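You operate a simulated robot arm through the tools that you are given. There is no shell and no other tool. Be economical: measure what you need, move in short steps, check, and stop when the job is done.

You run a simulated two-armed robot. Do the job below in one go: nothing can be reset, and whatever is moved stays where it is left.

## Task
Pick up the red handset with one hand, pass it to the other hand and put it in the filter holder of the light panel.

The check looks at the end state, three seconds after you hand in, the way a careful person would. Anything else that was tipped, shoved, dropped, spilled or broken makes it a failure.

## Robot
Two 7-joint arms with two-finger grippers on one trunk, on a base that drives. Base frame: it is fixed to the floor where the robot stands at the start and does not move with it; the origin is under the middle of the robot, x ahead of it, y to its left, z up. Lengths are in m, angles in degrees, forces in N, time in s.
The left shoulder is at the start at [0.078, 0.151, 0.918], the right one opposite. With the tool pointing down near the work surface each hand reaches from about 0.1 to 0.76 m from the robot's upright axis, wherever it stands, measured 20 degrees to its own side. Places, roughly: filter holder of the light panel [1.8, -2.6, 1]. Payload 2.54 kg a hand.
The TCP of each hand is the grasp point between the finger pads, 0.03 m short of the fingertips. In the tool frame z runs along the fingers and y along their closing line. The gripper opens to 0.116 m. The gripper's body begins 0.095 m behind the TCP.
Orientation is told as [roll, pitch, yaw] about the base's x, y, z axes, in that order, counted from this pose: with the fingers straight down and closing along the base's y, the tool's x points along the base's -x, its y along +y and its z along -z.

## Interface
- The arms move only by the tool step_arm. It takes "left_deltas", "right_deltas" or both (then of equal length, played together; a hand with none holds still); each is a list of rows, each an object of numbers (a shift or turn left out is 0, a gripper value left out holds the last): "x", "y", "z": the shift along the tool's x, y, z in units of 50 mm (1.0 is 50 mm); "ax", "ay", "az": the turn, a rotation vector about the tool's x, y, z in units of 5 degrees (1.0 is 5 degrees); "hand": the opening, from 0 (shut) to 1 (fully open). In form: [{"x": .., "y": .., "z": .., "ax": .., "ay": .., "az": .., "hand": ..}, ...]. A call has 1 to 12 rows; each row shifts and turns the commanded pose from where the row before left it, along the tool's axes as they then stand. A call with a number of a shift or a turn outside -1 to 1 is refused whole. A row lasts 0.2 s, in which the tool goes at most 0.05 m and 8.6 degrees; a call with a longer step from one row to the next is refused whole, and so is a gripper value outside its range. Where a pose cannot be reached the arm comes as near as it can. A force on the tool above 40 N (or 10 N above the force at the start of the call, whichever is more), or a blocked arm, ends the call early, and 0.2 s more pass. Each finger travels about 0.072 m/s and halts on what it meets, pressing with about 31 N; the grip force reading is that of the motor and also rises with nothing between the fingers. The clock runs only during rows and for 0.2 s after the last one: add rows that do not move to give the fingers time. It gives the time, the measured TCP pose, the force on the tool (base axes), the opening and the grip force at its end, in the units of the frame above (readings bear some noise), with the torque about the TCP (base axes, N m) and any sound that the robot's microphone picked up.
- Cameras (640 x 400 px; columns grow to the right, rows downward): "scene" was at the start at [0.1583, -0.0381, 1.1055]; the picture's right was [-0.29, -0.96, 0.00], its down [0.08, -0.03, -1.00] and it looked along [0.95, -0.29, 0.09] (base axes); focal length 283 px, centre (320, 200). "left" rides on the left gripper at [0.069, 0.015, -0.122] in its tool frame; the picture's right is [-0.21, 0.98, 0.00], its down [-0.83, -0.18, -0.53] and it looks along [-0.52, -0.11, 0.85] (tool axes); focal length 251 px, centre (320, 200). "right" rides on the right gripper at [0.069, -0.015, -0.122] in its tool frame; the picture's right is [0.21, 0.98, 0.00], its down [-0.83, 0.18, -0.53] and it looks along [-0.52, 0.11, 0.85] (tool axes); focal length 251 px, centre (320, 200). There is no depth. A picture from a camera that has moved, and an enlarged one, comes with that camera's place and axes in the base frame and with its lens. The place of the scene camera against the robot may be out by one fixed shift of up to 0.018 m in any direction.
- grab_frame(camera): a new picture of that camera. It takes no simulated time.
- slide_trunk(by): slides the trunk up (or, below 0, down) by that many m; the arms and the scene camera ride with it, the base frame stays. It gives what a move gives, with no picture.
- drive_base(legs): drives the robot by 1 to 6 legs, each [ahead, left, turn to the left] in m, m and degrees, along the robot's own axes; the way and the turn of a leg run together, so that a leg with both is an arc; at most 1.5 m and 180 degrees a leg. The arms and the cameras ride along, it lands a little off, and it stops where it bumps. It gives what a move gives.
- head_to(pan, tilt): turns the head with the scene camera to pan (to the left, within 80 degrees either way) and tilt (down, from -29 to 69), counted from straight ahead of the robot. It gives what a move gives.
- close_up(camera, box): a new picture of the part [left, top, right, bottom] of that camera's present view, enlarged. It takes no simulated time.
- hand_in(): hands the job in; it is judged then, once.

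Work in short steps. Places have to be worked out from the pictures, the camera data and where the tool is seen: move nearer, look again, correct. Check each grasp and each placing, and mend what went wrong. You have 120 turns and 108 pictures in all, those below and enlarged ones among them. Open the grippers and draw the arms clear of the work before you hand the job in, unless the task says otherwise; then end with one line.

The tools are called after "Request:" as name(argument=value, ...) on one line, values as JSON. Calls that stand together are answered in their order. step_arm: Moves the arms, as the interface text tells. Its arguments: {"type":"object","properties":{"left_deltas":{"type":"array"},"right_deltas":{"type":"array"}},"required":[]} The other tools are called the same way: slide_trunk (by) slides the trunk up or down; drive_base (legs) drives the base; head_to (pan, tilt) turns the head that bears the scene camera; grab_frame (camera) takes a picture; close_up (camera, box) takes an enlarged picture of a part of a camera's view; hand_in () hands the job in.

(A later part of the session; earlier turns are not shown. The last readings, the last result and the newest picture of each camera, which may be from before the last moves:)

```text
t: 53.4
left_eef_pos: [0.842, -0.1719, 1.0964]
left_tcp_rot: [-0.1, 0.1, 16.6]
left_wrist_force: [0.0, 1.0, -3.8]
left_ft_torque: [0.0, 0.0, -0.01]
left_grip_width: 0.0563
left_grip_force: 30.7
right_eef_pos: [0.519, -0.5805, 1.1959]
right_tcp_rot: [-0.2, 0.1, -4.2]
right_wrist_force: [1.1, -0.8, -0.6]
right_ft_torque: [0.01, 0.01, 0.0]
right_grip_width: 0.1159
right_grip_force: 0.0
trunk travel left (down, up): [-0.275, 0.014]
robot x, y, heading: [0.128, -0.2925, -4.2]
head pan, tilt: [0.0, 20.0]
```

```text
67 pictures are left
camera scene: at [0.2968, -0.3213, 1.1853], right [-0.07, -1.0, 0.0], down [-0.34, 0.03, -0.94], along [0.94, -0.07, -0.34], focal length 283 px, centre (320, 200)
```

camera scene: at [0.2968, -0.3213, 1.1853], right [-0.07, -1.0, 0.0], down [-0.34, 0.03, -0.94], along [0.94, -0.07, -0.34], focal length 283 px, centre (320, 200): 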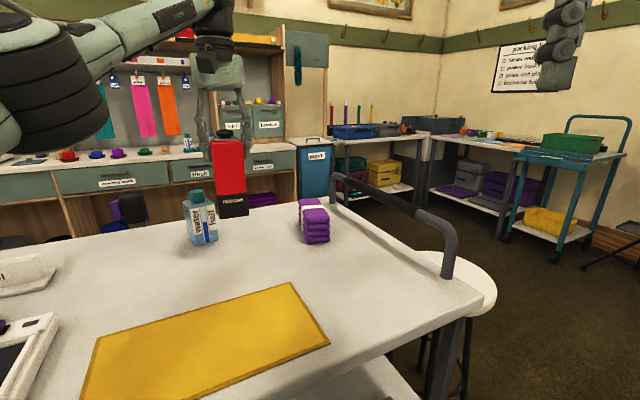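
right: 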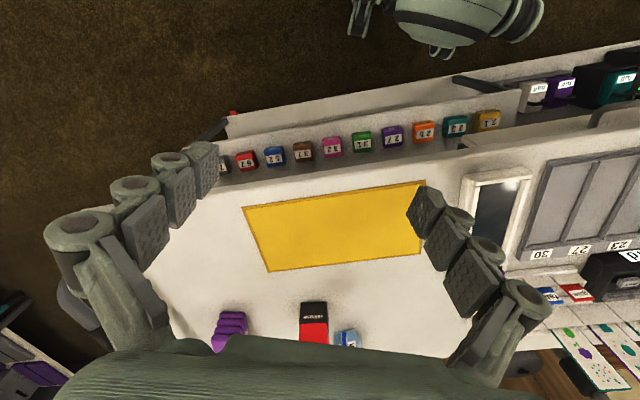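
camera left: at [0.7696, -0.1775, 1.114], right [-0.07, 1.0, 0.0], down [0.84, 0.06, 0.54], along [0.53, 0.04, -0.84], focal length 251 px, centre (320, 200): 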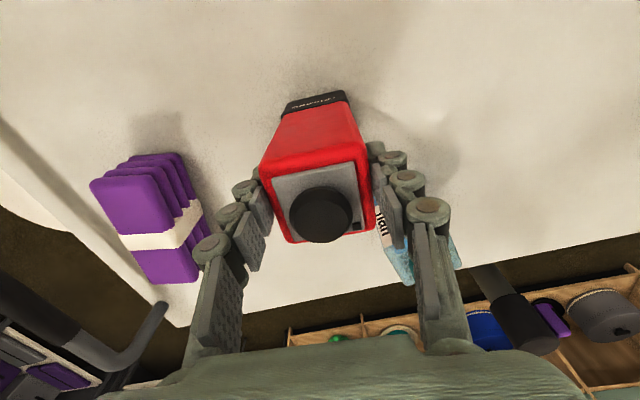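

Lifted cleanly (≈0.39 kg). I draw it back toward the robot and up to a handover spot in front.

Request:
step_arm(left_deltas=[{"x": 0.5, "z": -0.3}, {"x": 0.958, "y": -0.145, "z": -0.2}, {"x": 0.95, "y": -0.145, "z": -0.2}, {"x": 0.95, "y": -0.145, "z": -0.2}, {"x": 0.95, "y": -0.145, "z": -0.2}, {"x": 0.95, "y": -0.145}, {"x": 0.5, "y": -0.145}, {}])

Request:
step_arm(left_deltas=[{"az": 1}, {"az": 1}, {"az": 1}, {"az": 1}, {"az": 1}, {"az": 1}, {"az": 1}, {"az": 1}, {"az": 1}, {"az": 1}, {"az": 1}, {"az": 1}])

```text
t: 55.2
left_eef_pos: [0.577, -0.295, 1.1523]
left_tcp_rot: [-0.2, 0.0, 16.6]
left_wrist_force: [0.5, -0.6, -3.7]
left_ft_torque: [-0.01, -0.03, 0.0]
left_grip_width: 0.0562
left_grip_force: 31.0
right_eef_pos: [0.5186, -0.58, 1.1964]
right_tcp_rot: [-0.1, 0.1, -4.3]
right_wrist_force: [-0.2, 0.4, 0.1]
right_ft_torque: [0.0, 0.0, -0.03]
right_grip_width: 0.1159
right_grip_force: 0.1
trunk travel left (down, up): [-0.275, 0.014]
robot x, y, heading: [0.1275, -0.296, -4.2]
head pan, tilt: [0.0, 20.0]
```

```text
t: 57.8
left_eef_pos: [0.5765, -0.2956, 1.15]
left_tcp_rot: [0.0, -0.2, -43.5]
left_wrist_force: [0.3, -0.7, -3.0]
left_ft_torque: [0.0, 0.02, 0.01]
left_grip_width: 0.0562
left_grip_force: 31.3
right_eef_pos: [0.5184, -0.5814, 1.1958]
right_tcp_rot: [0.0, 0.1, -4.3]
right_wrist_force: [-0.7, -1.4, 0.5]
right_ft_torque: [-0.03, -0.02, 0.0]
right_grip_width: 0.116
right_grip_force: 0.1
trunk travel left (down, up): [-0.275, 0.014]
robot x, y, heading: [0.1302, -0.2992, -4.5]
head pan, tilt: [0.0, 20.0]
```

Left hand holds the handset at yaw -43.5°. I turn the right hand to yaw ≈46.5°, then tilt its fingers 50° forward.

Request:
step_arm(right_deltas=[{"az": -1}, {"az": -1}, {"az": -1}, {"az": -1}, {"az": -1}, {"az": -1}, {"az": -1}, {"az": -1}, {"az": -1}, {"az": -1}, {"az": -0.16}, {}])

Request:
step_arm(right_deltas=[{"ay": -1}, {"ay": -1}, {"ay": -1}, {"ay": -1}, {"ay": -1}, {"ay": -1}, {"ay": -1}, {"ay": -1}, {"ay": -1}, {"ay": -1}, {}])

Request:
grab_frame(camera="scene")

```text
t: 60.4
left_eef_pos: [0.5768, -0.296, 1.1501]
left_tcp_rot: [0.0, -0.1, -43.4]
left_wrist_force: [-0.2, 0.7, -3.1]
left_ft_torque: [0.01, -0.02, -0.02]
left_grip_width: 0.0564
left_grip_force: 30.9
right_eef_pos: [0.5178, -0.582, 1.1952]
right_tcp_rot: [0.1, 0.1, 46.5]
right_wrist_force: [-0.4, 0.2, 0.2]
right_ft_torque: [0.0, 0.03, -0.02]
right_grip_width: 0.1159
right_grip_force: 0.1
trunk travel left (down, up): [-0.275, 0.014]
robot x, y, heading: [0.133, -0.2956, -4.4]
head pan, tilt: [0.0, 20.0]
```

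```text
t: 62.8
left_eef_pos: [0.5763, -0.295, 1.1511]
left_tcp_rot: [0.0, -0.1, -43.4]
left_wrist_force: [0.6, -0.1, -3.6]
left_ft_torque: [-0.03, -0.01, 0.01]
left_grip_width: 0.0561
left_grip_force: 31.0
right_eef_pos: [0.5195, -0.5818, 1.1962]
right_tcp_rot: [0.2, -49.9, 46.4]
right_wrist_force: [-0.7, -0.6, -0.8]
right_ft_torque: [-0.03, 0.03, -0.03]
right_grip_width: 0.1158
right_grip_force: 0.0
trunk travel left (down, up): [-0.275, 0.014]
robot x, y, heading: [0.1309, -0.2977, -4.3]
head pan, tilt: [0.0, 20.0]
```

```text
66 pictures are left
camera scene: at [0.2964, -0.3217, 1.1854], right [-0.07, -1.0, 0.0], down [-0.34, 0.03, -0.94], along [0.94, -0.07, -0.34], focal length 283 px, centre (320, 200)
```

scene: 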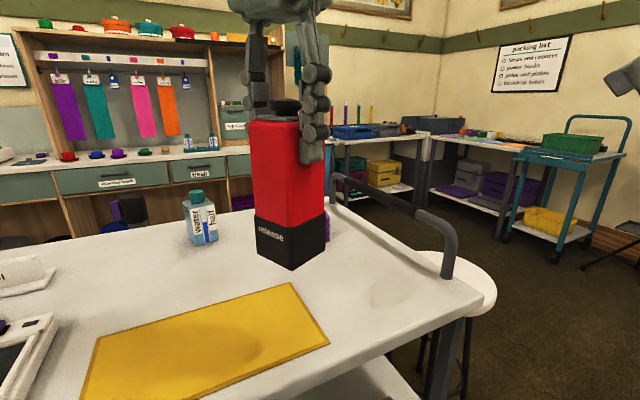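

I bring the right hand to a standoff 0.13 m behind the handset's lower part, at z≈1.074.

Request:
step_arm(right_deltas=[{"x": 0.06, "y": 0.518, "z": 0.561}, {"x": 0.06, "y": 0.518, "z": 0.561}, {"x": 0.06, "y": 0.518, "z": 0.561}, {"x": 0.06, "y": 0.518, "z": 0.561}, {"x": 0.06, "y": 0.518, "z": 0.561}, {"x": 0.06, "y": 0.518, "z": 0.561}, {}])

Request:
grab_frame(camera="right")

Request:
grab_frame(camera="scene")

```text
t: 64.4
left_eef_pos: [0.5768, -0.2964, 1.1507]
left_tcp_rot: [0.0, -0.1, -43.4]
left_wrist_force: [-0.6, 0.5, -3.4]
left_ft_torque: [0.02, -0.01, 0.02]
left_grip_width: 0.0562
left_grip_force: 31.0
right_eef_pos: [0.4855, -0.388, 1.0738]
right_tcp_rot: [0.1, -49.8, 46.3]
right_wrist_force: [-0.5, -0.3, 0.3]
right_ft_torque: [0.01, 0.01, -0.03]
right_grip_width: 0.1161
right_grip_force: 0.1
trunk travel left (down, up): [-0.275, 0.014]
robot x, y, heading: [0.1291, -0.2991, -4.0]
head pan, tilt: [0.0, 20.0]
```

```text
65 pictures are left
camera right: at [0.401, -0.5, 1.0992], right [-0.8, 0.57, -0.16], down [-0.05, 0.21, 0.98], along [0.59, 0.79, -0.15], focal length 251 px, centre (320, 200)
```

right: 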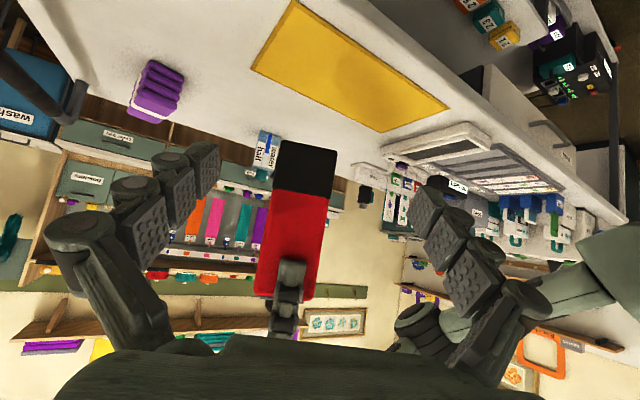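

```text
64 pictures are left
camera scene: at [0.2964, -0.3221, 1.1854], right [-0.07, -1.0, 0.0], down [-0.34, 0.03, -0.94], along [0.94, -0.07, -0.34], focal length 283 px, centre (320, 200)
```

scene: 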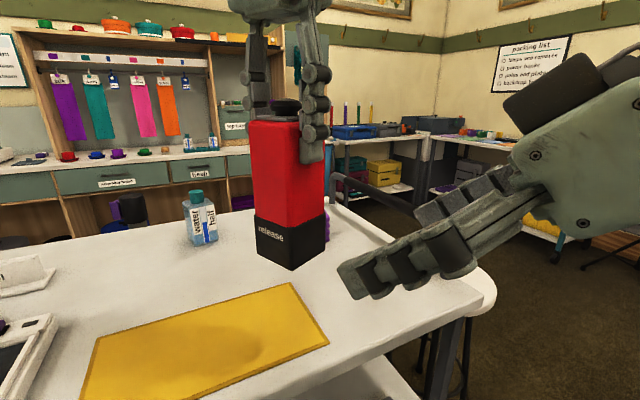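

The alignment is as expected. I advance the right hand horizontally so its fingers straddle the lower handset.

Request:
step_arm(right_deltas=[{"x": -0.33, "y": -0.014, "z": 0.396}, {"x": -0.33, "y": -0.014, "z": 0.396}, {"x": -0.33, "y": -0.014, "z": 0.396}, {"x": -0.33, "y": -0.014, "z": 0.396}, {"x": -0.33, "y": -0.014, "z": 0.396}, {}])

Request:
grab_frame(camera="right")

Request:
grab_frame(camera="scene")

```text
t: 65.8
left_eef_pos: [0.5763, -0.2954, 1.152]
left_tcp_rot: [0.1, -0.1, -43.4]
left_wrist_force: [0.9, 0.2, -2.4]
left_ft_torque: [0.01, 0.03, 0.01]
left_grip_width: 0.0563
left_grip_force: 31.2
right_eef_pos: [0.5762, -0.2966, 1.0723]
right_tcp_rot: [0.0, -49.9, 46.4]
right_wrist_force: [0.2, 0.8, 0.2]
right_ft_torque: [0.01, -0.02, 0.0]
right_grip_width: 0.1158
right_grip_force: 0.1
trunk travel left (down, up): [-0.275, 0.014]
robot x, y, heading: [0.1283, -0.2959, -4.3]
head pan, tilt: [0.0, 20.0]
```

```text
63 pictures are left
camera right: at [0.4925, -0.4085, 1.0993], right [-0.8, 0.57, -0.16], down [-0.05, 0.21, 0.98], along [0.59, 0.79, -0.15], focal length 251 px, centre (320, 200)
```

right: 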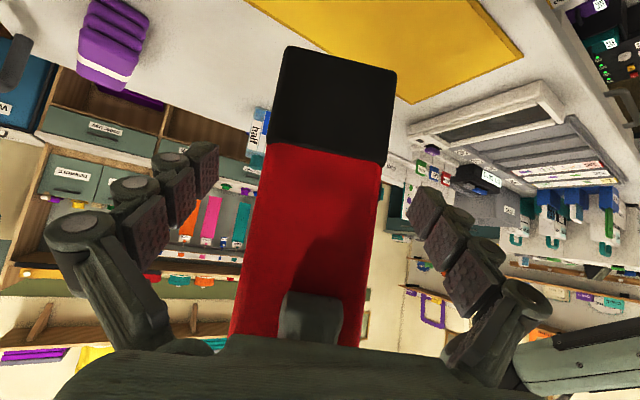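

```text
62 pictures are left
camera scene: at [0.2962, -0.322, 1.1854], right [-0.07, -1.0, 0.0], down [-0.34, 0.03, -0.94], along [0.94, -0.07, -0.34], focal length 283 px, centre (320, 200)
```

scene: 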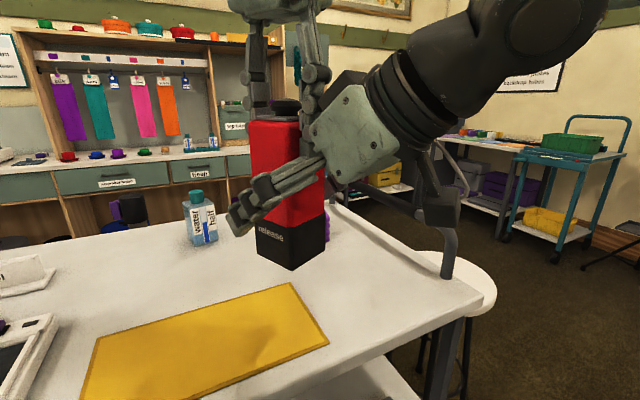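

Centred, no contact forces. I close the right gripper on the handset while the left keeps holding.

Request:
step_arm(right_deltas=[{"hand": 0.3}, {"hand": 0.3}, {"hand": 0.3}, {"hand": 0.3}, {"hand": 0.3}, {"hand": 0.3}, {"hand": 0.3}])

```text
t: 67.4
left_eef_pos: [0.5767, -0.2947, 1.1502]
left_tcp_rot: [0.1, 0.1, -43.4]
left_wrist_force: [-10.2, 13.4, -4.6]
left_ft_torque: [0.96, 0.8, 0.23]
left_grip_width: 0.0563
left_grip_force: 31.9
right_eef_pos: [0.5774, -0.2974, 1.0734]
right_tcp_rot: [0.1, -49.9, 46.2]
right_wrist_force: [10.5, -13.2, 2.2]
right_ft_torque: [0.06, 0.08, -0.22]
right_grip_width: 0.0565
right_grip_force: 31.0
trunk travel left (down, up): [-0.275, 0.014]
robot x, y, heading: [0.1287, -0.2967, -4.3]
head pan, tilt: [0.0, 20.0]
```

Both hands grip; there's a ~17 N sideways strain, so I ease the right hand 1.5 mm in the direction of the push.

Request:
step_arm(right_deltas=[{"y": -0.015, "hand": 0.2}, {"y": -0.015}, {}])

```text
t: 68.2
left_eef_pos: [0.5768, -0.2953, 1.1507]
left_tcp_rot: [0.1, 0.0, -43.5]
left_wrist_force: [-3.3, 11.6, -8.4]
left_ft_torque: [0.86, 0.34, 0.23]
left_grip_width: 0.0562
left_grip_force: 30.9
right_eef_pos: [0.5791, -0.298, 1.0734]
right_tcp_rot: [0.1, -50.0, 46.5]
right_wrist_force: [2.5, -10.9, 5.8]
right_ft_torque: [0.09, -0.08, -0.22]
right_grip_width: 0.0564
right_grip_force: 31.7
trunk travel left (down, up): [-0.275, 0.014]
robot x, y, heading: [0.1311, -0.2949, -4.2]
head pan, tilt: [0.0, 20.0]
```

Strain is down. I open the left hand slightly (to ≈0.068 m) so the right hand holds alone.

Request:
step_arm(left_deltas=[{"hand": 0.58}, {"hand": 0.58}, {}])

Request:
grab_frame(camera="left")

```text
t: 69.0
left_eef_pos: [0.5771, -0.2952, 1.1509]
left_tcp_rot: [0.0, -0.1, -43.4]
left_wrist_force: [2.8, 2.0, 1.4]
left_ft_torque: [-0.12, 0.14, 0.05]
left_grip_width: 0.0656
left_grip_force: 0.1
right_eef_pos: [0.5795, -0.2986, 1.0726]
right_tcp_rot: [0.1, -49.9, 46.4]
right_wrist_force: [-2.4, -2.5, -0.9]
right_ft_torque: [0.22, -0.38, -0.05]
right_grip_width: 0.0563
right_grip_force: 31.0
trunk travel left (down, up): [-0.275, 0.014]
robot x, y, heading: [0.1306, -0.2985, -4.1]
head pan, tilt: [0.0, 20.0]
```

```text
61 pictures are left
camera left: at [0.5368, -0.2373, 1.2736], right [0.83, 0.56, 0.0], down [0.47, -0.7, 0.54], along [0.3, -0.44, -0.84], focal length 251 px, centre (320, 200)
```

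left: 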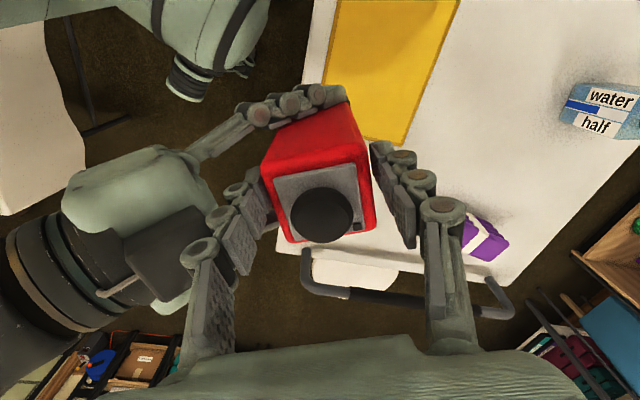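

A light 3 N contact remains on one left finger; I shift it 2 mm and lift the left hand straight up off the handset.

Request:
step_arm(left_deltas=[{"y": 0.04}, {"z": -0.2}, {"z": -0.4}, {"z": -0.6}, {"z": -0.8}, {"z": -0.8}, {}])

Request:
grab_frame(camera="scene")

```text
t: 70.6
left_eef_pos: [0.5718, -0.2934, 1.2808]
left_tcp_rot: [0.0, -0.4, -43.4]
left_wrist_force: [-0.1, -0.1, 0.1]
left_ft_torque: [0.03, -0.02, -0.01]
left_grip_width: 0.0673
left_grip_force: 0.0
left hand out of reach, approached as far as the arm can: row 6
right_eef_pos: [0.5791, -0.2986, 1.073]
right_tcp_rot: [0.1, -50.0, 46.4]
right_wrist_force: [-1.1, 0.3, -0.2]
right_ft_torque: [-0.03, -0.03, -0.01]
right_grip_width: 0.0561
right_grip_force: 30.6
trunk travel left (down, up): [-0.275, 0.014]
robot x, y, heading: [0.1317, -0.2966, -4.3]
head pan, tilt: [0.0, 20.0]
```

```text
60 pictures are left
camera scene: at [0.2967, -0.3217, 1.1853], right [-0.07, -1.0, 0.0], down [-0.34, 0.03, -0.94], along [0.94, -0.07, -0.34], focal length 283 px, centre (320, 200)
```

scene: 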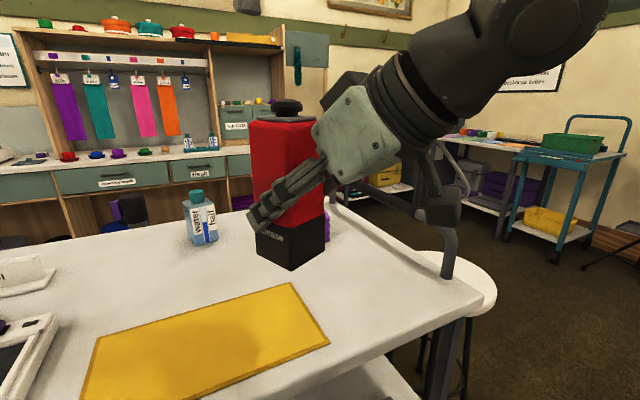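

The right hand holds the handset alone. I move the left hand away to the left.

Request:
step_arm(left_deltas=[{"x": 0.65, "y": 0.65}, {"x": 0.65, "y": 0.65}, {"x": 0.65, "y": 0.65}, {"x": 0.65, "y": 0.65}, {"x": 0.65, "y": 0.65}, {}])

Request:
grab_frame(camera="right")

```text
t: 72.0
left_eef_pos: [0.5369, -0.103, 1.2167]
left_tcp_rot: [0.1, -0.2, -43.3]
left_wrist_force: [-0.8, -0.4, 0.3]
left_ft_torque: [0.01, 0.04, -0.02]
left_grip_width: 0.0675
left_grip_force: 0.0
left hand out of reach, approached as far as the arm can: row 1, 2, 3, 4, 5
right_eef_pos: [0.5781, -0.2985, 1.0722]
right_tcp_rot: [0.1, -49.9, 46.4]
right_wrist_force: [-0.1, 0.4, -0.2]
right_ft_torque: [-0.02, 0.03, -0.01]
right_grip_width: 0.0562
right_grip_force: 31.0
trunk travel left (down, up): [-0.275, 0.014]
robot x, y, heading: [0.1306, -0.297, -4.4]
head pan, tilt: [0.0, 20.0]
```

```text
59 pictures are left
camera right: at [0.4942, -0.4103, 1.0987], right [-0.8, 0.57, -0.16], down [-0.05, 0.21, 0.98], along [0.59, 0.79, -0.15], focal length 251 px, centre (320, 200)
```

right: 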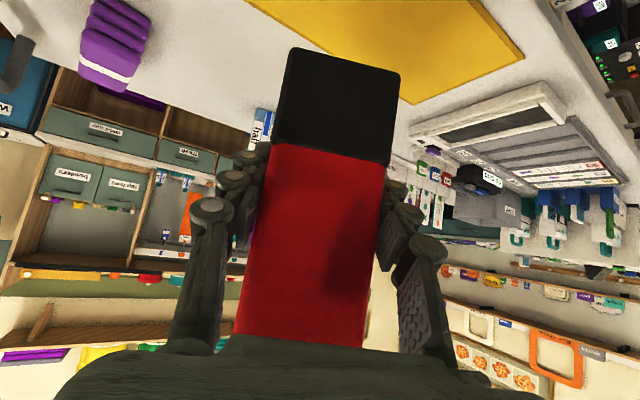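

Grip is secure: the handset's bottom is ≈0.053 m below the right TCP. I move the right hand back/right and up, then begin turning it about the vertical.

Request:
step_arm(right_deltas=[{"x": 0.18, "y": -0.464, "z": -0.714}, {"x": 0.18, "y": -0.464, "z": -0.714}, {"x": 0.18, "y": -0.464, "z": -0.714}, {"x": 0.18, "y": -0.464, "z": -0.714}, {"x": 0.18, "y": -0.464, "z": -0.714}, {"ax": 0.766, "az": 0.643}, {"ax": 0.766, "az": 0.643}, {"ax": 0.766, "az": 0.643}, {"ax": 0.766, "az": 0.643}, {"ax": 0.766, "az": 0.643}, {"ax": 0.766, "az": 0.643}, {}])

Request:
step_arm(right_deltas=[{"ax": 0.766, "az": 0.643}, {"ax": 0.766, "az": 0.643}, {"ax": 0.766, "az": 0.643}, {"ax": 0.766, "az": 0.643}, {"ax": 0.766, "az": 0.643}, {"ax": 0.766, "az": 0.643}, {"ax": 0.766, "az": 0.643}, {"ax": 0.766, "az": 0.643}, {}])

Request:
grab_frame(camera="scene")

```text
t: 74.6
left_eef_pos: [0.5365, -0.103, 1.2165]
left_tcp_rot: [0.0, -0.1, -43.2]
left_wrist_force: [-0.4, -0.4, 0.1]
left_ft_torque: [0.03, -0.01, -0.01]
left_grip_width: 0.0672
left_grip_force: 0.1
right_eef_pos: [0.5496, -0.4996, 1.1524]
right_tcp_rot: [-0.1, -49.9, 16.4]
right_wrist_force: [0.5, 0.3, -4.0]
right_ft_torque: [0.02, -0.01, -0.04]
right_grip_width: 0.0562
right_grip_force: 30.7
trunk travel left (down, up): [-0.275, 0.014]
robot x, y, heading: [0.1257, -0.2949, -4.4]
head pan, tilt: [0.0, 20.0]
```

```text
t: 76.6
left_eef_pos: [0.5375, -0.1027, 1.2175]
left_tcp_rot: [0.0, -0.2, -43.4]
left_wrist_force: [-0.9, 0.7, -0.2]
left_ft_torque: [0.01, 0.01, 0.0]
left_grip_width: 0.0669
left_grip_force: 0.1
right_eef_pos: [0.5491, -0.4987, 1.1525]
right_tcp_rot: [-0.1, -50.0, -23.4]
right_wrist_force: [-0.9, -0.4, -3.2]
right_ft_torque: [-0.03, 0.0, -0.01]
right_grip_width: 0.0565
right_grip_force: 31.0
trunk travel left (down, up): [-0.275, 0.014]
robot x, y, heading: [0.1278, -0.2974, -4.5]
head pan, tilt: [0.0, 20.0]
```

```text
58 pictures are left
camera scene: at [0.2962, -0.322, 1.1854], right [-0.07, -1.0, 0.0], down [-0.34, 0.03, -0.94], along [0.94, -0.07, -0.34], focal length 283 px, centre (320, 200)
```

scene: 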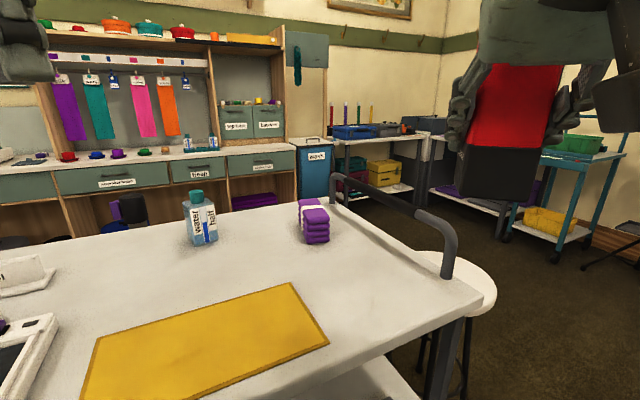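

Handset secure, table items undisturbed. I drive to the panel along the known path, stopping short of the tripod.

Request:
drive_base(legs=[[-0.03, 0, 0], [0, 0, -59], [0.37, 0.0, 0], [0.75, 0, 0], [0, 0, 16.5], [0.8, 0.12, 0]])

Request:
head_to(pan=-5, tilt=35)

Request:
grab_frame(camera="scene")

```text
t: 90.6
left_eef_pos: [1.687, -1.924, 1.2178]
left_tcp_rot: [0.0, -0.2, -85.4]
left_wrist_force: [0.0, 0.1, 0.3]
left_ft_torque: [0.01, 0.03, 0.02]
left_grip_width: 0.0674
left_grip_force: 0.0
right_eef_pos: [1.4292, -2.2273, 1.1536]
right_tcp_rot: [-0.2, -49.9, -65.3]
right_wrist_force: [1.3, 0.0, -3.3]
right_ft_torque: [-0.06, -0.01, 0.03]
right_grip_width: 0.0565
right_grip_force: 30.7
trunk travel left (down, up): [-0.275, 0.014]
robot x, y, heading: [1.2542, -1.7985, -45.8]
head pan, tilt: [0.0, 20.0]
```

```text
t: 91.4
left_eef_pos: [1.6873, -1.9237, 1.2171]
left_tcp_rot: [0.0, -0.2, -85.3]
left_wrist_force: [-0.3, 0.3, -0.4]
left_ft_torque: [0.01, -0.01, 0.02]
left_grip_width: 0.0672
left_grip_force: 0.1
right_eef_pos: [1.4298, -2.2263, 1.153]
right_tcp_rot: [-0.2, -50.0, -65.3]
right_wrist_force: [-0.3, 0.1, -4.5]
right_ft_torque: [-0.02, 0.01, 0.01]
right_grip_width: 0.0563
right_grip_force: 31.0
trunk travel left (down, up): [-0.275, 0.014]
robot x, y, heading: [1.2547, -1.7975, -46.3]
head pan, tilt: [-5.0, 35.0]
```

```text
57 pictures are left
camera scene: at [1.3612, -1.9261, 1.1616], right [-0.78, -0.63, 0.0], down [-0.36, 0.45, -0.82], along [0.51, -0.64, -0.57], focal length 283 px, centre (320, 200)
```

scene: 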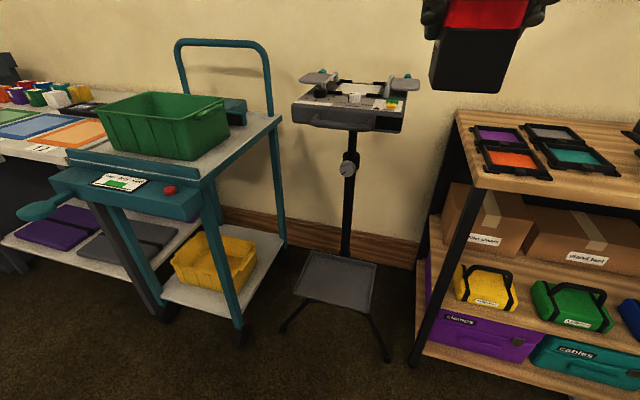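

The tripod feet are about (1.50,-2.53) and (1.91,-2.36); there's room to advance 0.24 m. I do so and look at the panel.

Request:
drive_base(legs=[[0.24, 0.034, 0]])

Request:
grab_frame(camera="scene")

Request:
grab_frame(camera="right")

Request:
grab_frame(camera="left")

```text
t: 93.2
left_eef_pos: [1.8774, -2.0741, 1.2177]
left_tcp_rot: [0.0, -0.3, -85.4]
left_wrist_force: [0.9, -0.2, -0.5]
left_ft_torque: [0.01, 0.05, 0.0]
left_grip_width: 0.0672
left_grip_force: 0.1
right_eef_pos: [1.6225, -2.3775, 1.1527]
right_tcp_rot: [-0.3, -50.0, -65.2]
right_wrist_force: [0.0, -0.6, -3.1]
right_ft_torque: [0.0, 0.03, -0.01]
right_grip_width: 0.0564
right_grip_force: 31.3
trunk travel left (down, up): [-0.275, 0.014]
robot x, y, heading: [1.4414, -1.9419, -46.3]
head pan, tilt: [-5.0, 35.0]
```

```text
56 pictures are left
camera scene: at [1.5526, -2.0768, 1.1614], right [-0.78, -0.63, 0.0], down [-0.36, 0.45, -0.82], along [0.51, -0.64, -0.57], focal length 283 px, centre (320, 200)
```

scene: 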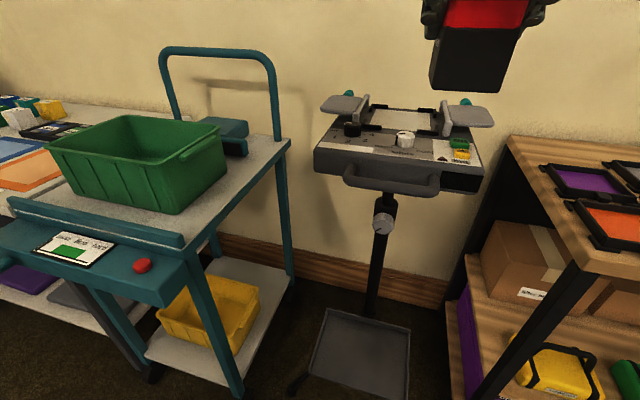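

```text
55 pictures are left
camera right: at [1.5498, -2.2587, 1.1788], right [0.83, 0.53, -0.17], down [0.22, -0.04, 0.98], along [0.51, -0.85, -0.15], focal length 251 px, centre (320, 200)
```

right: 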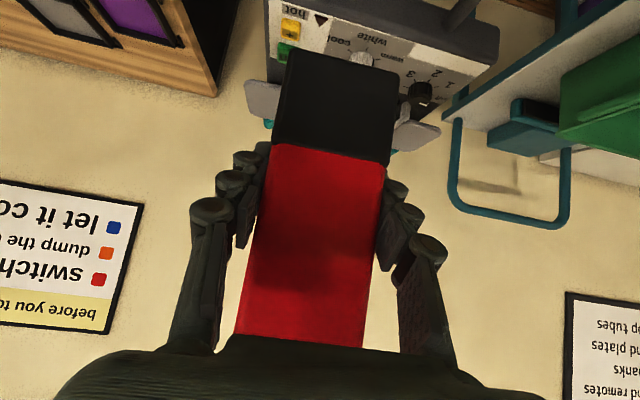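

```text
54 pictures are left
camera left: at [1.8865, -2.0043, 1.3397], right [0.99, -0.13, 0.0], down [-0.11, -0.84, 0.54], along [-0.07, -0.53, -0.84], focal length 251 px, centre (320, 200)
```

left: 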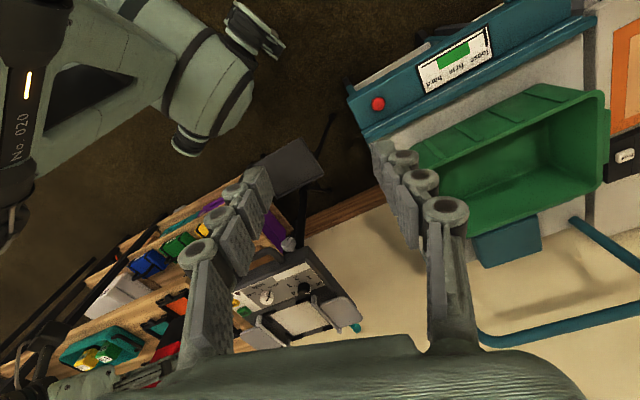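

I zoom in on the filter holder from scene and left cameras.

Request:
close_up(camera="scene", box=[305, 80, 497, 200])

Request:
close_up(camera="left", box=[225, 235, 385, 355])

```text
3.33 times, centred on (401, 140) of scene
camera zoom: at [1.5526, -2.0768, 1.1614], right [-0.78, -0.63, 0.0], down [-0.36, 0.45, -0.82], along [0.51, -0.64, -0.57], focal length 943 px, centre (50, 400)
```

zoom: 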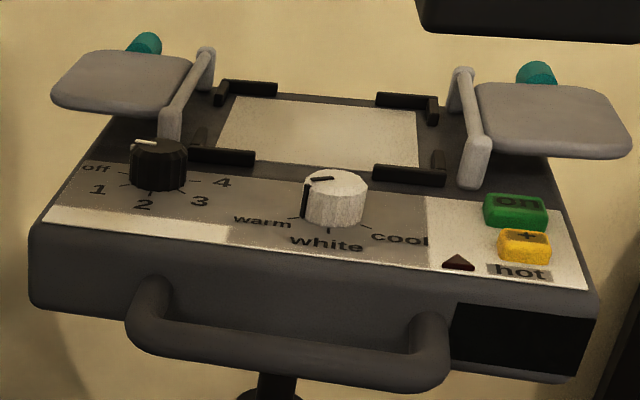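

```text
3.33 times, centred on (305, 295) of left
camera zoom: at [1.8865, -2.0043, 1.3397], right [0.99, -0.13, 0.0], down [-0.11, -0.84, 0.54], along [-0.07, -0.53, -0.84], focal length 838 px, centre (370, -117)
```

zoom: 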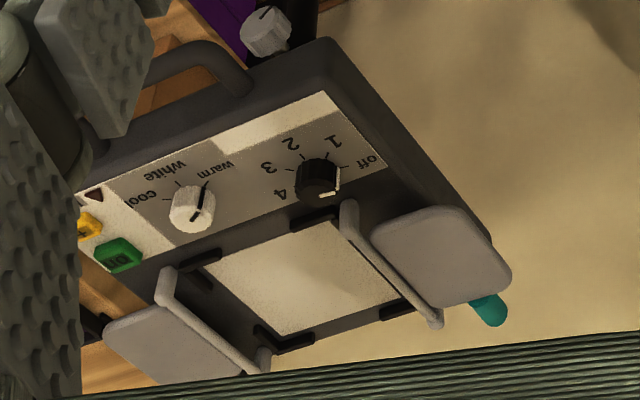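

Combining views: holder centre ≈(1.763,-2.577), surface z≈0.973, axis ≈-67.5°. I align the right hand's yaw and move the handset above the holder, staying high (bottom ≈1.10).

Request:
step_arm(right_deltas=[{"ax": 0.352, "az": 0.296}, {"x": -0.51, "y": 0.178, "z": 0.608}, {"x": -0.51, "y": 0.178, "z": 0.608}, {"x": -0.51, "y": 0.178, "z": 0.608}, {"x": -0.51, "y": 0.178, "z": 0.608}, {"x": -0.51, "y": 0.178, "z": 0.608}, {"x": -0.51, "y": 0.178, "z": 0.608}, {}])

Request:
head_to(pan=-20, tilt=10)

Request:
grab_frame(camera="scene")

Request:
grab_frame(camera="left")

Request:
grab_frame(camera="right")

```text
t: 95.0
left_eef_pos: [1.8778, -2.0733, 1.2175]
left_tcp_rot: [0.1, -0.2, -85.3]
left_wrist_force: [0.5, 0.7, -0.2]
left_ft_torque: [-0.04, 0.01, 0.01]
left_grip_width: 0.0674
left_grip_force: 0.1
right_eef_pos: [1.7602, -2.5752, 1.1548]
right_tcp_rot: [-0.1, -50.0, -67.5]
right_wrist_force: [-0.5, 0.0, -4.0]
right_ft_torque: [0.0, -0.02, 0.01]
right_grip_width: 0.0563
right_grip_force: 31.2
trunk travel left (down, up): [-0.275, 0.014]
robot x, y, heading: [1.4412, -1.9465, -46.3]
head pan, tilt: [-5.0, 35.0]
```

```text
t: 95.9
left_eef_pos: [1.878, -2.0752, 1.2169]
left_tcp_rot: [0.0, -0.2, -85.2]
left_wrist_force: [-0.1, -0.8, 0.0]
left_ft_torque: [0.02, 0.0, -0.01]
left_grip_width: 0.0672
left_grip_force: 0.0
right_eef_pos: [1.7613, -2.5756, 1.1532]
right_tcp_rot: [-0.2, -49.9, -67.5]
right_wrist_force: [0.0, 0.7, -2.8]
right_ft_torque: [0.01, -0.02, 0.02]
right_grip_width: 0.056
right_grip_force: 30.9
trunk travel left (down, up): [-0.275, 0.014]
robot x, y, heading: [1.4411, -1.9447, -45.9]
head pan, tilt: [-20.0, 10.0]
```

```text
51 pictures are left
camera scene: at [1.5346, -2.093, 1.2016], right [-0.91, -0.4, 0.0], down [-0.07, 0.16, -0.98], along [0.4, -0.9, -0.17], focal length 283 px, centre (320, 200)
```

scene: 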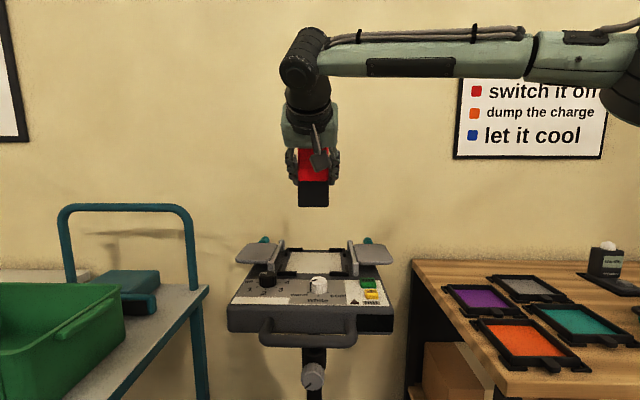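

```text
50 pictures are left
camera left: at [1.886, -2.004, 1.3399], right [0.99, -0.13, 0.0], down [-0.11, -0.84, 0.54], along [-0.07, -0.53, -0.84], focal length 251 px, centre (320, 200)
```

left: 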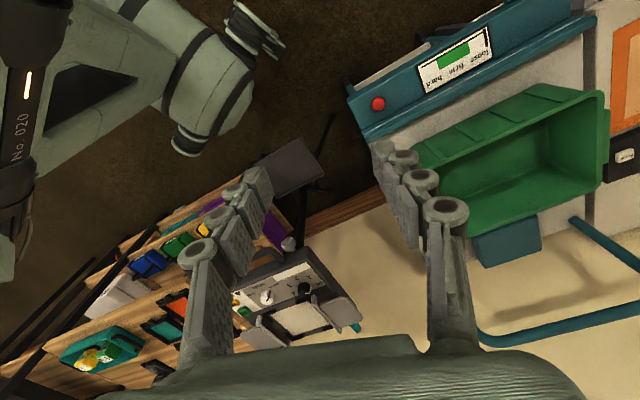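

```text
49 pictures are left
camera right: at [1.6936, -2.4555, 1.1791], right [0.85, 0.5, -0.17], down [0.22, -0.04, 0.98], along [0.48, -0.87, -0.15], focal length 251 px, centre (320, 200)
```

right: 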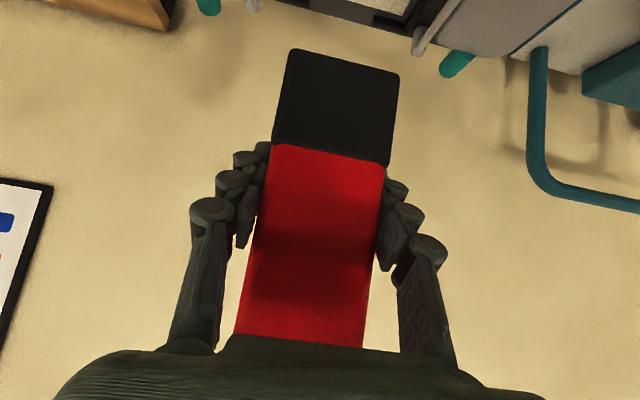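

The scene camera now sees handset and holder together, so bias cancels. I zoom in.

Request:
close_up(camera="scene", box=[220, 140, 412, 340])

```text
2.00 times, centred on (316, 240) of scene
camera zoom: at [1.5346, -2.093, 1.2016], right [-0.91, -0.4, 0.0], down [-0.07, 0.16, -0.98], along [0.4, -0.9, -0.17], focal length 566 px, centre (328, 120)
```

zoom: 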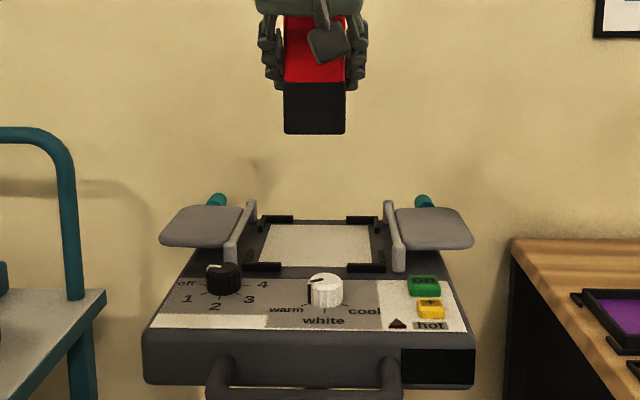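

Lateral alignment is within ~3 mm. I lower 0.07 m with a small lateral correction, then compare again.

Request:
step_arm(right_deltas=[{"x": 0.357, "y": -0.02, "z": 0.3}, {"x": 0.357, "y": -0.02, "z": 0.3}, {"x": 0.357, "z": 0.3}, {}])

Request:
close_up(camera="scene", box=[236, 170, 396, 290])

Request:
grab_frame(camera="right")

```text
t: 96.9
left_eef_pos: [1.8772, -2.0742, 1.2176]
left_tcp_rot: [-0.1, -0.2, -85.1]
left_wrist_force: [-0.3, -0.4, -0.3]
left_ft_torque: [0.03, -0.02, 0.02]
left_grip_width: 0.0673
left_grip_force: 0.1
right_eef_pos: [1.7596, -2.5778, 1.0823]
right_tcp_rot: [-0.1, -49.8, -67.6]
right_wrist_force: [-0.2, -0.9, -3.1]
right_ft_torque: [0.01, -0.01, -0.01]
right_grip_width: 0.0565
right_grip_force: 30.5
trunk travel left (down, up): [-0.275, 0.014]
robot x, y, heading: [1.4434, -1.9454, -46.1]
head pan, tilt: [-20.0, 10.0]
```

```text
3.33 times, centred on (316, 230) of scene
camera zoom: at [1.5344, -2.0929, 1.2017], right [-0.91, -0.4, 0.0], down [-0.07, 0.16, -0.98], along [0.4, -0.9, -0.17], focal length 943 px, centre (333, 100)
```

zoom: 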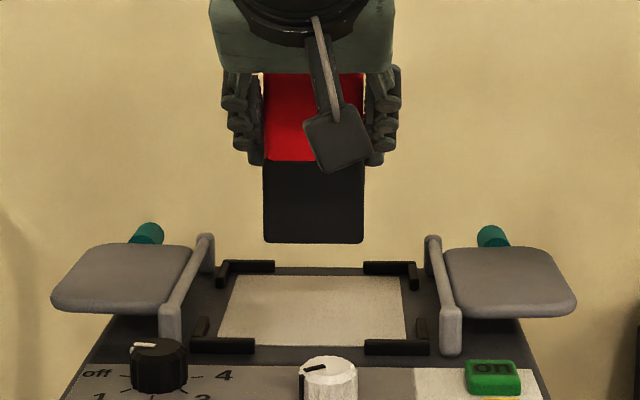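

```text
46 pictures are left
camera right: at [1.6923, -2.4567, 1.1087], right [0.85, 0.5, -0.17], down [0.22, -0.04, 0.98], along [0.48, -0.87, -0.15], focal length 251 px, centre (320, 200)
```

right: 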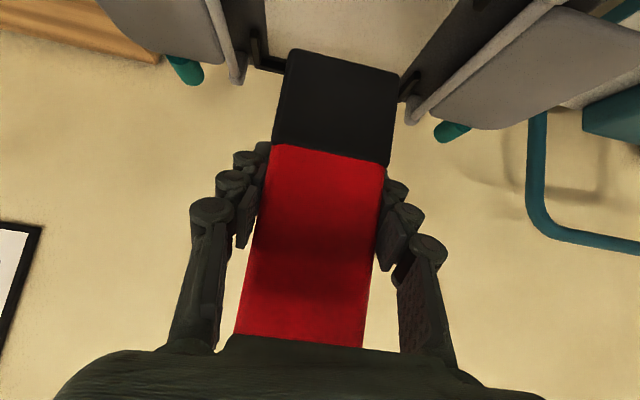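

Dropped straight down it would sit roughly 8 mm too near; lateral is fine. I move 8 mm forward and lower 0.03 m more.

Request:
step_arm(right_deltas=[{"x": 0.179, "z": 0.254}, {"x": 0.179, "z": 0.254}, {}])

Request:
close_up(camera="scene", box=[236, 180, 396, 300])

Request:
grab_frame(camera="right")

```text
t: 97.7
left_eef_pos: [1.8772, -2.0737, 1.2173]
left_tcp_rot: [0.0, -0.2, -85.4]
left_wrist_force: [0.6, -0.3, 0.1]
left_ft_torque: [0.01, -0.01, -0.02]
left_grip_width: 0.0673
left_grip_force: 0.1
right_eef_pos: [1.7627, -2.5848, 1.0521]
right_tcp_rot: [-0.3, -49.9, -67.5]
right_wrist_force: [-0.5, -0.1, -3.4]
right_ft_torque: [0.03, 0.0, 0.0]
right_grip_width: 0.0563
right_grip_force: 31.2
trunk travel left (down, up): [-0.275, 0.014]
robot x, y, heading: [1.4448, -1.9491, -46.5]
head pan, tilt: [-20.0, 10.0]
```

```text
3.33 times, centred on (316, 240) of scene
camera zoom: at [1.5345, -2.0929, 1.2017], right [-0.91, -0.4, 0.0], down [-0.07, 0.16, -0.98], along [0.4, -0.9, -0.17], focal length 943 px, centre (333, 67)
```

zoom: 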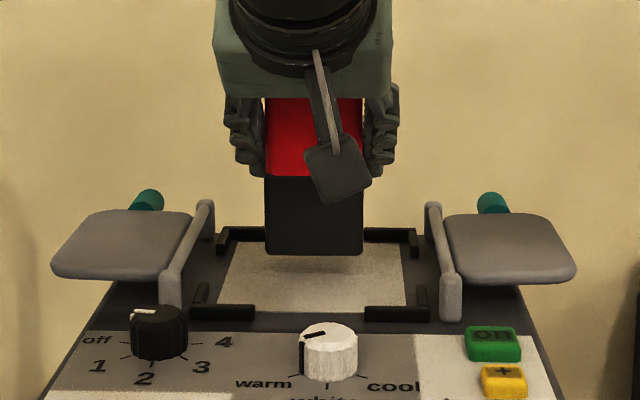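

```text
44 pictures are left
camera right: at [1.6955, -2.4638, 1.0781], right [0.85, 0.5, -0.17], down [0.22, -0.04, 0.98], along [0.48, -0.87, -0.15], focal length 251 px, centre (320, 200)
```

right: 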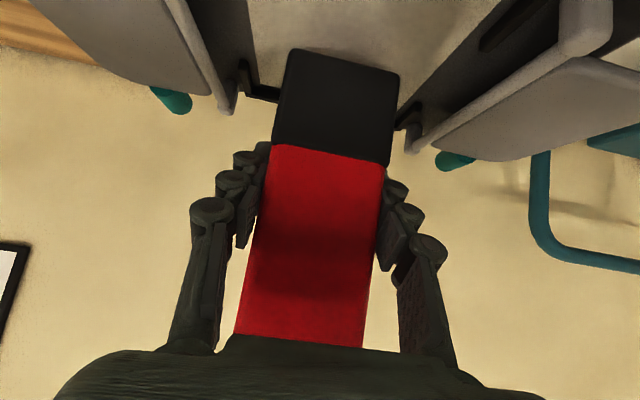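

Landing looks to be centred with about 0.02 m to go. I lower 14 mm in small steps.

Request:
step_arm(right_deltas=[{"x": 0.0613, "z": 0.0514}, {"x": 0.0613, "z": 0.0514}, {"x": 0.0613, "z": 0.0514}, {"x": 0.03, "z": 0.0257}, {}])

Request:
close_up(camera="scene", box=[236, 180, 396, 300])

```text
t: 98.9
left_eef_pos: [1.8772, -2.0753, 1.2176]
left_tcp_rot: [0.1, -0.2, -85.2]
left_wrist_force: [0.7, -0.5, 0.0]
left_ft_torque: [-0.01, 0.01, -0.04]
left_grip_width: 0.0673
left_grip_force: 0.1
right_eef_pos: [1.7619, -2.5828, 1.0389]
right_tcp_rot: [-0.2, -49.8, -67.5]
right_wrist_force: [0.2, -0.4, -3.4]
right_ft_torque: [-0.01, 0.03, 0.02]
right_grip_width: 0.0566
right_grip_force: 30.4
trunk travel left (down, up): [-0.275, 0.014]
robot x, y, heading: [1.4433, -1.9447, -46.2]
head pan, tilt: [-20.0, 10.0]
```

```text
3.33 times, centred on (316, 240) of scene
camera zoom: at [1.5345, -2.093, 1.2017], right [-0.91, -0.4, 0.0], down [-0.07, 0.16, -0.98], along [0.4, -0.9, -0.17], focal length 943 px, centre (333, 67)
```

zoom: 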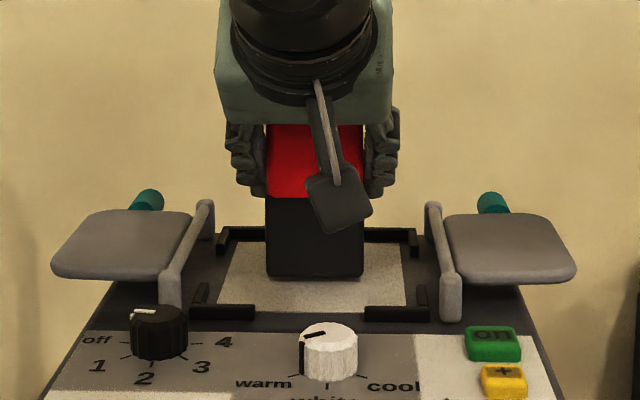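

No contact yet; bottom edge close above the surface. I continue in 2 mm steps watching the force.

Request:
step_arm(right_deltas=[{"x": 0.0306, "z": 0.0257}, {"x": 0.0306, "z": 0.0257}, {}])

Request:
step_arm(right_deltas=[{"x": 0.0306, "z": 0.0257}, {}])

```text
t: 99.7
left_eef_pos: [1.8768, -2.0744, 1.2178]
left_tcp_rot: [0.0, -0.1, -85.2]
left_wrist_force: [-0.6, -0.7, 0.0]
left_ft_torque: [0.05, -0.01, -0.05]
left_grip_width: 0.067
left_grip_force: 0.0
right_eef_pos: [1.7613, -2.5838, 1.0347]
right_tcp_rot: [-0.2, -50.0, -67.5]
right_wrist_force: [-0.6, -0.2, -3.4]
right_ft_torque: [0.05, 0.0, 0.03]
right_grip_width: 0.0562
right_grip_force: 31.1
trunk travel left (down, up): [-0.275, 0.014]
robot x, y, heading: [1.4451, -1.9443, -46.3]
head pan, tilt: [-20.0, 10.0]
```

```text
t: 100.3
left_eef_pos: [1.8769, -2.0742, 1.2178]
left_tcp_rot: [0.0, -0.2, -85.3]
left_wrist_force: [0.4, -0.2, 0.2]
left_ft_torque: [-0.01, 0.0, 0.03]
left_grip_width: 0.067
left_grip_force: 0.1
right_eef_pos: [1.763, -2.5854, 1.0344]
right_tcp_rot: [-0.2, -50.0, -67.5]
right_wrist_force: [0.9, -0.1, 0.8]
right_ft_torque: [0.02, 0.13, 0.03]
right_grip_width: 0.0563
right_grip_force: 30.5
trunk travel left (down, up): [-0.275, 0.014]
robot x, y, heading: [1.4431, -1.9465, -46.2]
head pan, tilt: [-20.0, 10.0]
```

Contact: vertical force rose by ~4 N, so the handset rests on the surface. I check the picture before releasing.

Request:
close_up(camera="scene", box=[236, 180, 396, 300])

Request:
grab_frame(camera="right")

```text
3.33 times, centred on (316, 240) of scene
camera zoom: at [1.5343, -2.0926, 1.2018], right [-0.91, -0.4, 0.0], down [-0.07, 0.16, -0.98], along [0.4, -0.9, -0.17], focal length 943 px, centre (333, 67)
```

zoom: 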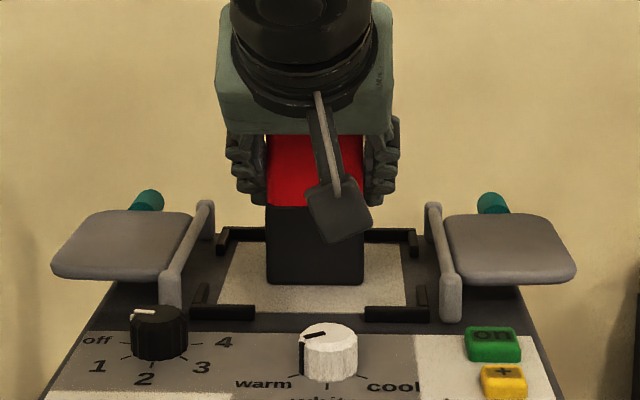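

```text
41 pictures are left
camera right: at [1.6949, -2.4638, 1.0596], right [0.85, 0.5, -0.17], down [0.22, -0.04, 0.98], along [0.48, -0.87, -0.14], focal length 251 px, centre (320, 200)
```

right: 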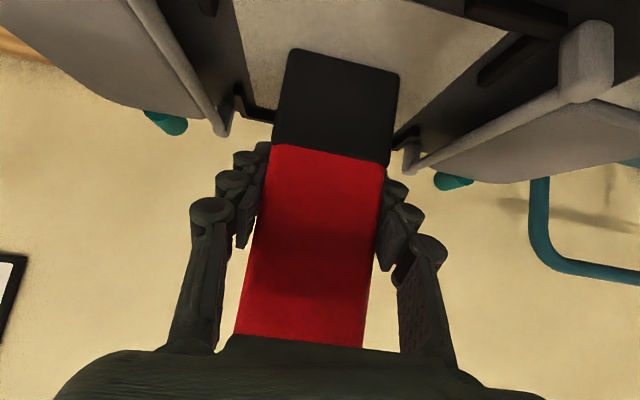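

It stands between the clips but ~10 mm toward the far side. I lift 6 mm, move 10 mm back and lower again to centre it.

Request:
step_arm(right_deltas=[{"x": -0.092, "z": -0.077}, {"x": 0.1286, "z": -0.153}, {"x": 0.0306, "z": 0.0257}, {"x": 0.0306, "z": 0.0257}, {}])

Request:
step_arm(right_deltas=[{"x": 0.0306, "z": 0.0257}, {}])

Request:
close_up(camera="scene", box=[236, 180, 396, 300])

```text
t: 101.5
left_eef_pos: [1.8761, -2.0743, 1.2176]
left_tcp_rot: [0.0, -0.2, -85.2]
left_wrist_force: [0.3, 0.7, 0.1]
left_ft_torque: [0.01, 0.0, -0.02]
left_grip_width: 0.0673
left_grip_force: 0.2
right_eef_pos: [1.758, -2.5757, 1.035]
right_tcp_rot: [-0.2, -49.9, -67.4]
right_wrist_force: [0.1, -0.1, -3.4]
right_ft_torque: [-0.01, 0.0, -0.02]
right_grip_width: 0.0561
right_grip_force: 31.0
trunk travel left (down, up): [-0.275, 0.014]
robot x, y, heading: [1.4436, -1.9479, -46.4]
head pan, tilt: [-20.0, 10.0]
```

```text
t: 102.1
left_eef_pos: [1.8758, -2.0747, 1.2171]
left_tcp_rot: [0.0, -0.2, -85.3]
left_wrist_force: [-0.3, 0.4, 0.7]
left_ft_torque: [0.0, -0.02, 0.01]
left_grip_width: 0.0672
left_grip_force: 0.1
right_eef_pos: [1.7584, -2.5748, 1.0341]
right_tcp_rot: [-0.1, -50.0, -67.6]
right_wrist_force: [0.4, -0.7, 1.7]
right_ft_torque: [0.06, 0.21, 0.0]
right_grip_width: 0.0563
right_grip_force: 30.5
trunk travel left (down, up): [-0.275, 0.014]
robot x, y, heading: [1.4463, -1.9468, -46.2]
head pan, tilt: [-20.0, 10.0]
```

```text
3.33 times, centred on (316, 240) of scene
camera zoom: at [1.5343, -2.0926, 1.2018], right [-0.91, -0.4, 0.0], down [-0.07, 0.16, -0.98], along [0.4, -0.9, -0.17], focal length 943 px, centre (333, 67)
```

zoom: 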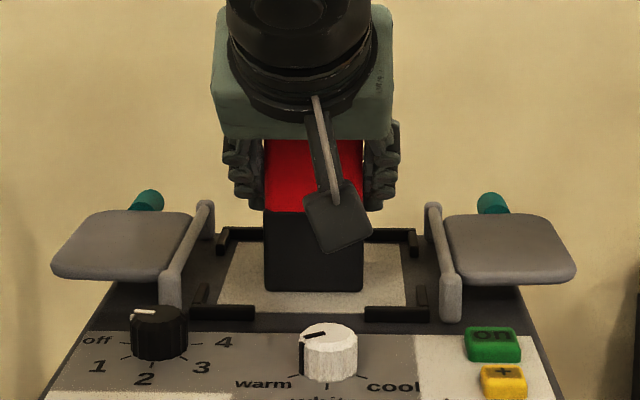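

The handset is resting centred inside the clips. I open the right hand moderately and check.

Request:
step_arm(right_deltas=[{"hand": 0.6}, {"hand": 0.7}, {"hand": 0.7}, {}])

Request:
close_up(camera="scene", box=[236, 160, 396, 300])

```text
t: 103.1
left_eef_pos: [1.8777, -2.0745, 1.2166]
left_tcp_rot: [0.1, -0.2, -85.3]
left_wrist_force: [0.6, 0.1, -0.6]
left_ft_torque: [0.0, -0.01, -0.03]
left_grip_width: 0.0674
left_grip_force: 0.0
right_eef_pos: [1.7577, -2.5754, 1.0341]
right_tcp_rot: [-0.1, -49.9, -67.7]
right_wrist_force: [-0.5, -0.1, -0.4]
right_ft_torque: [-0.02, 0.04, 0.03]
right_grip_width: 0.0812
right_grip_force: 0.1
trunk travel left (down, up): [-0.275, 0.014]
robot x, y, heading: [1.4392, -1.9457, -46.0]
head pan, tilt: [-20.0, 10.0]
```

```text
2.86 times, centred on (316, 230) of scene
camera zoom: at [1.5344, -2.0927, 1.2017], right [-0.91, -0.4, 0.0], down [-0.07, 0.16, -0.98], along [0.4, -0.9, -0.17], focal length 809 px, centre (331, 114)
```

zoom: 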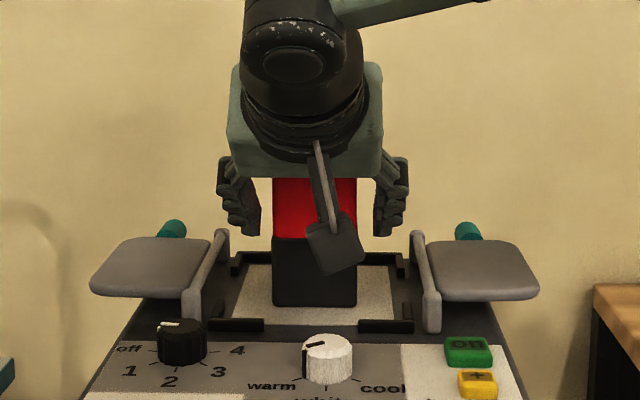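

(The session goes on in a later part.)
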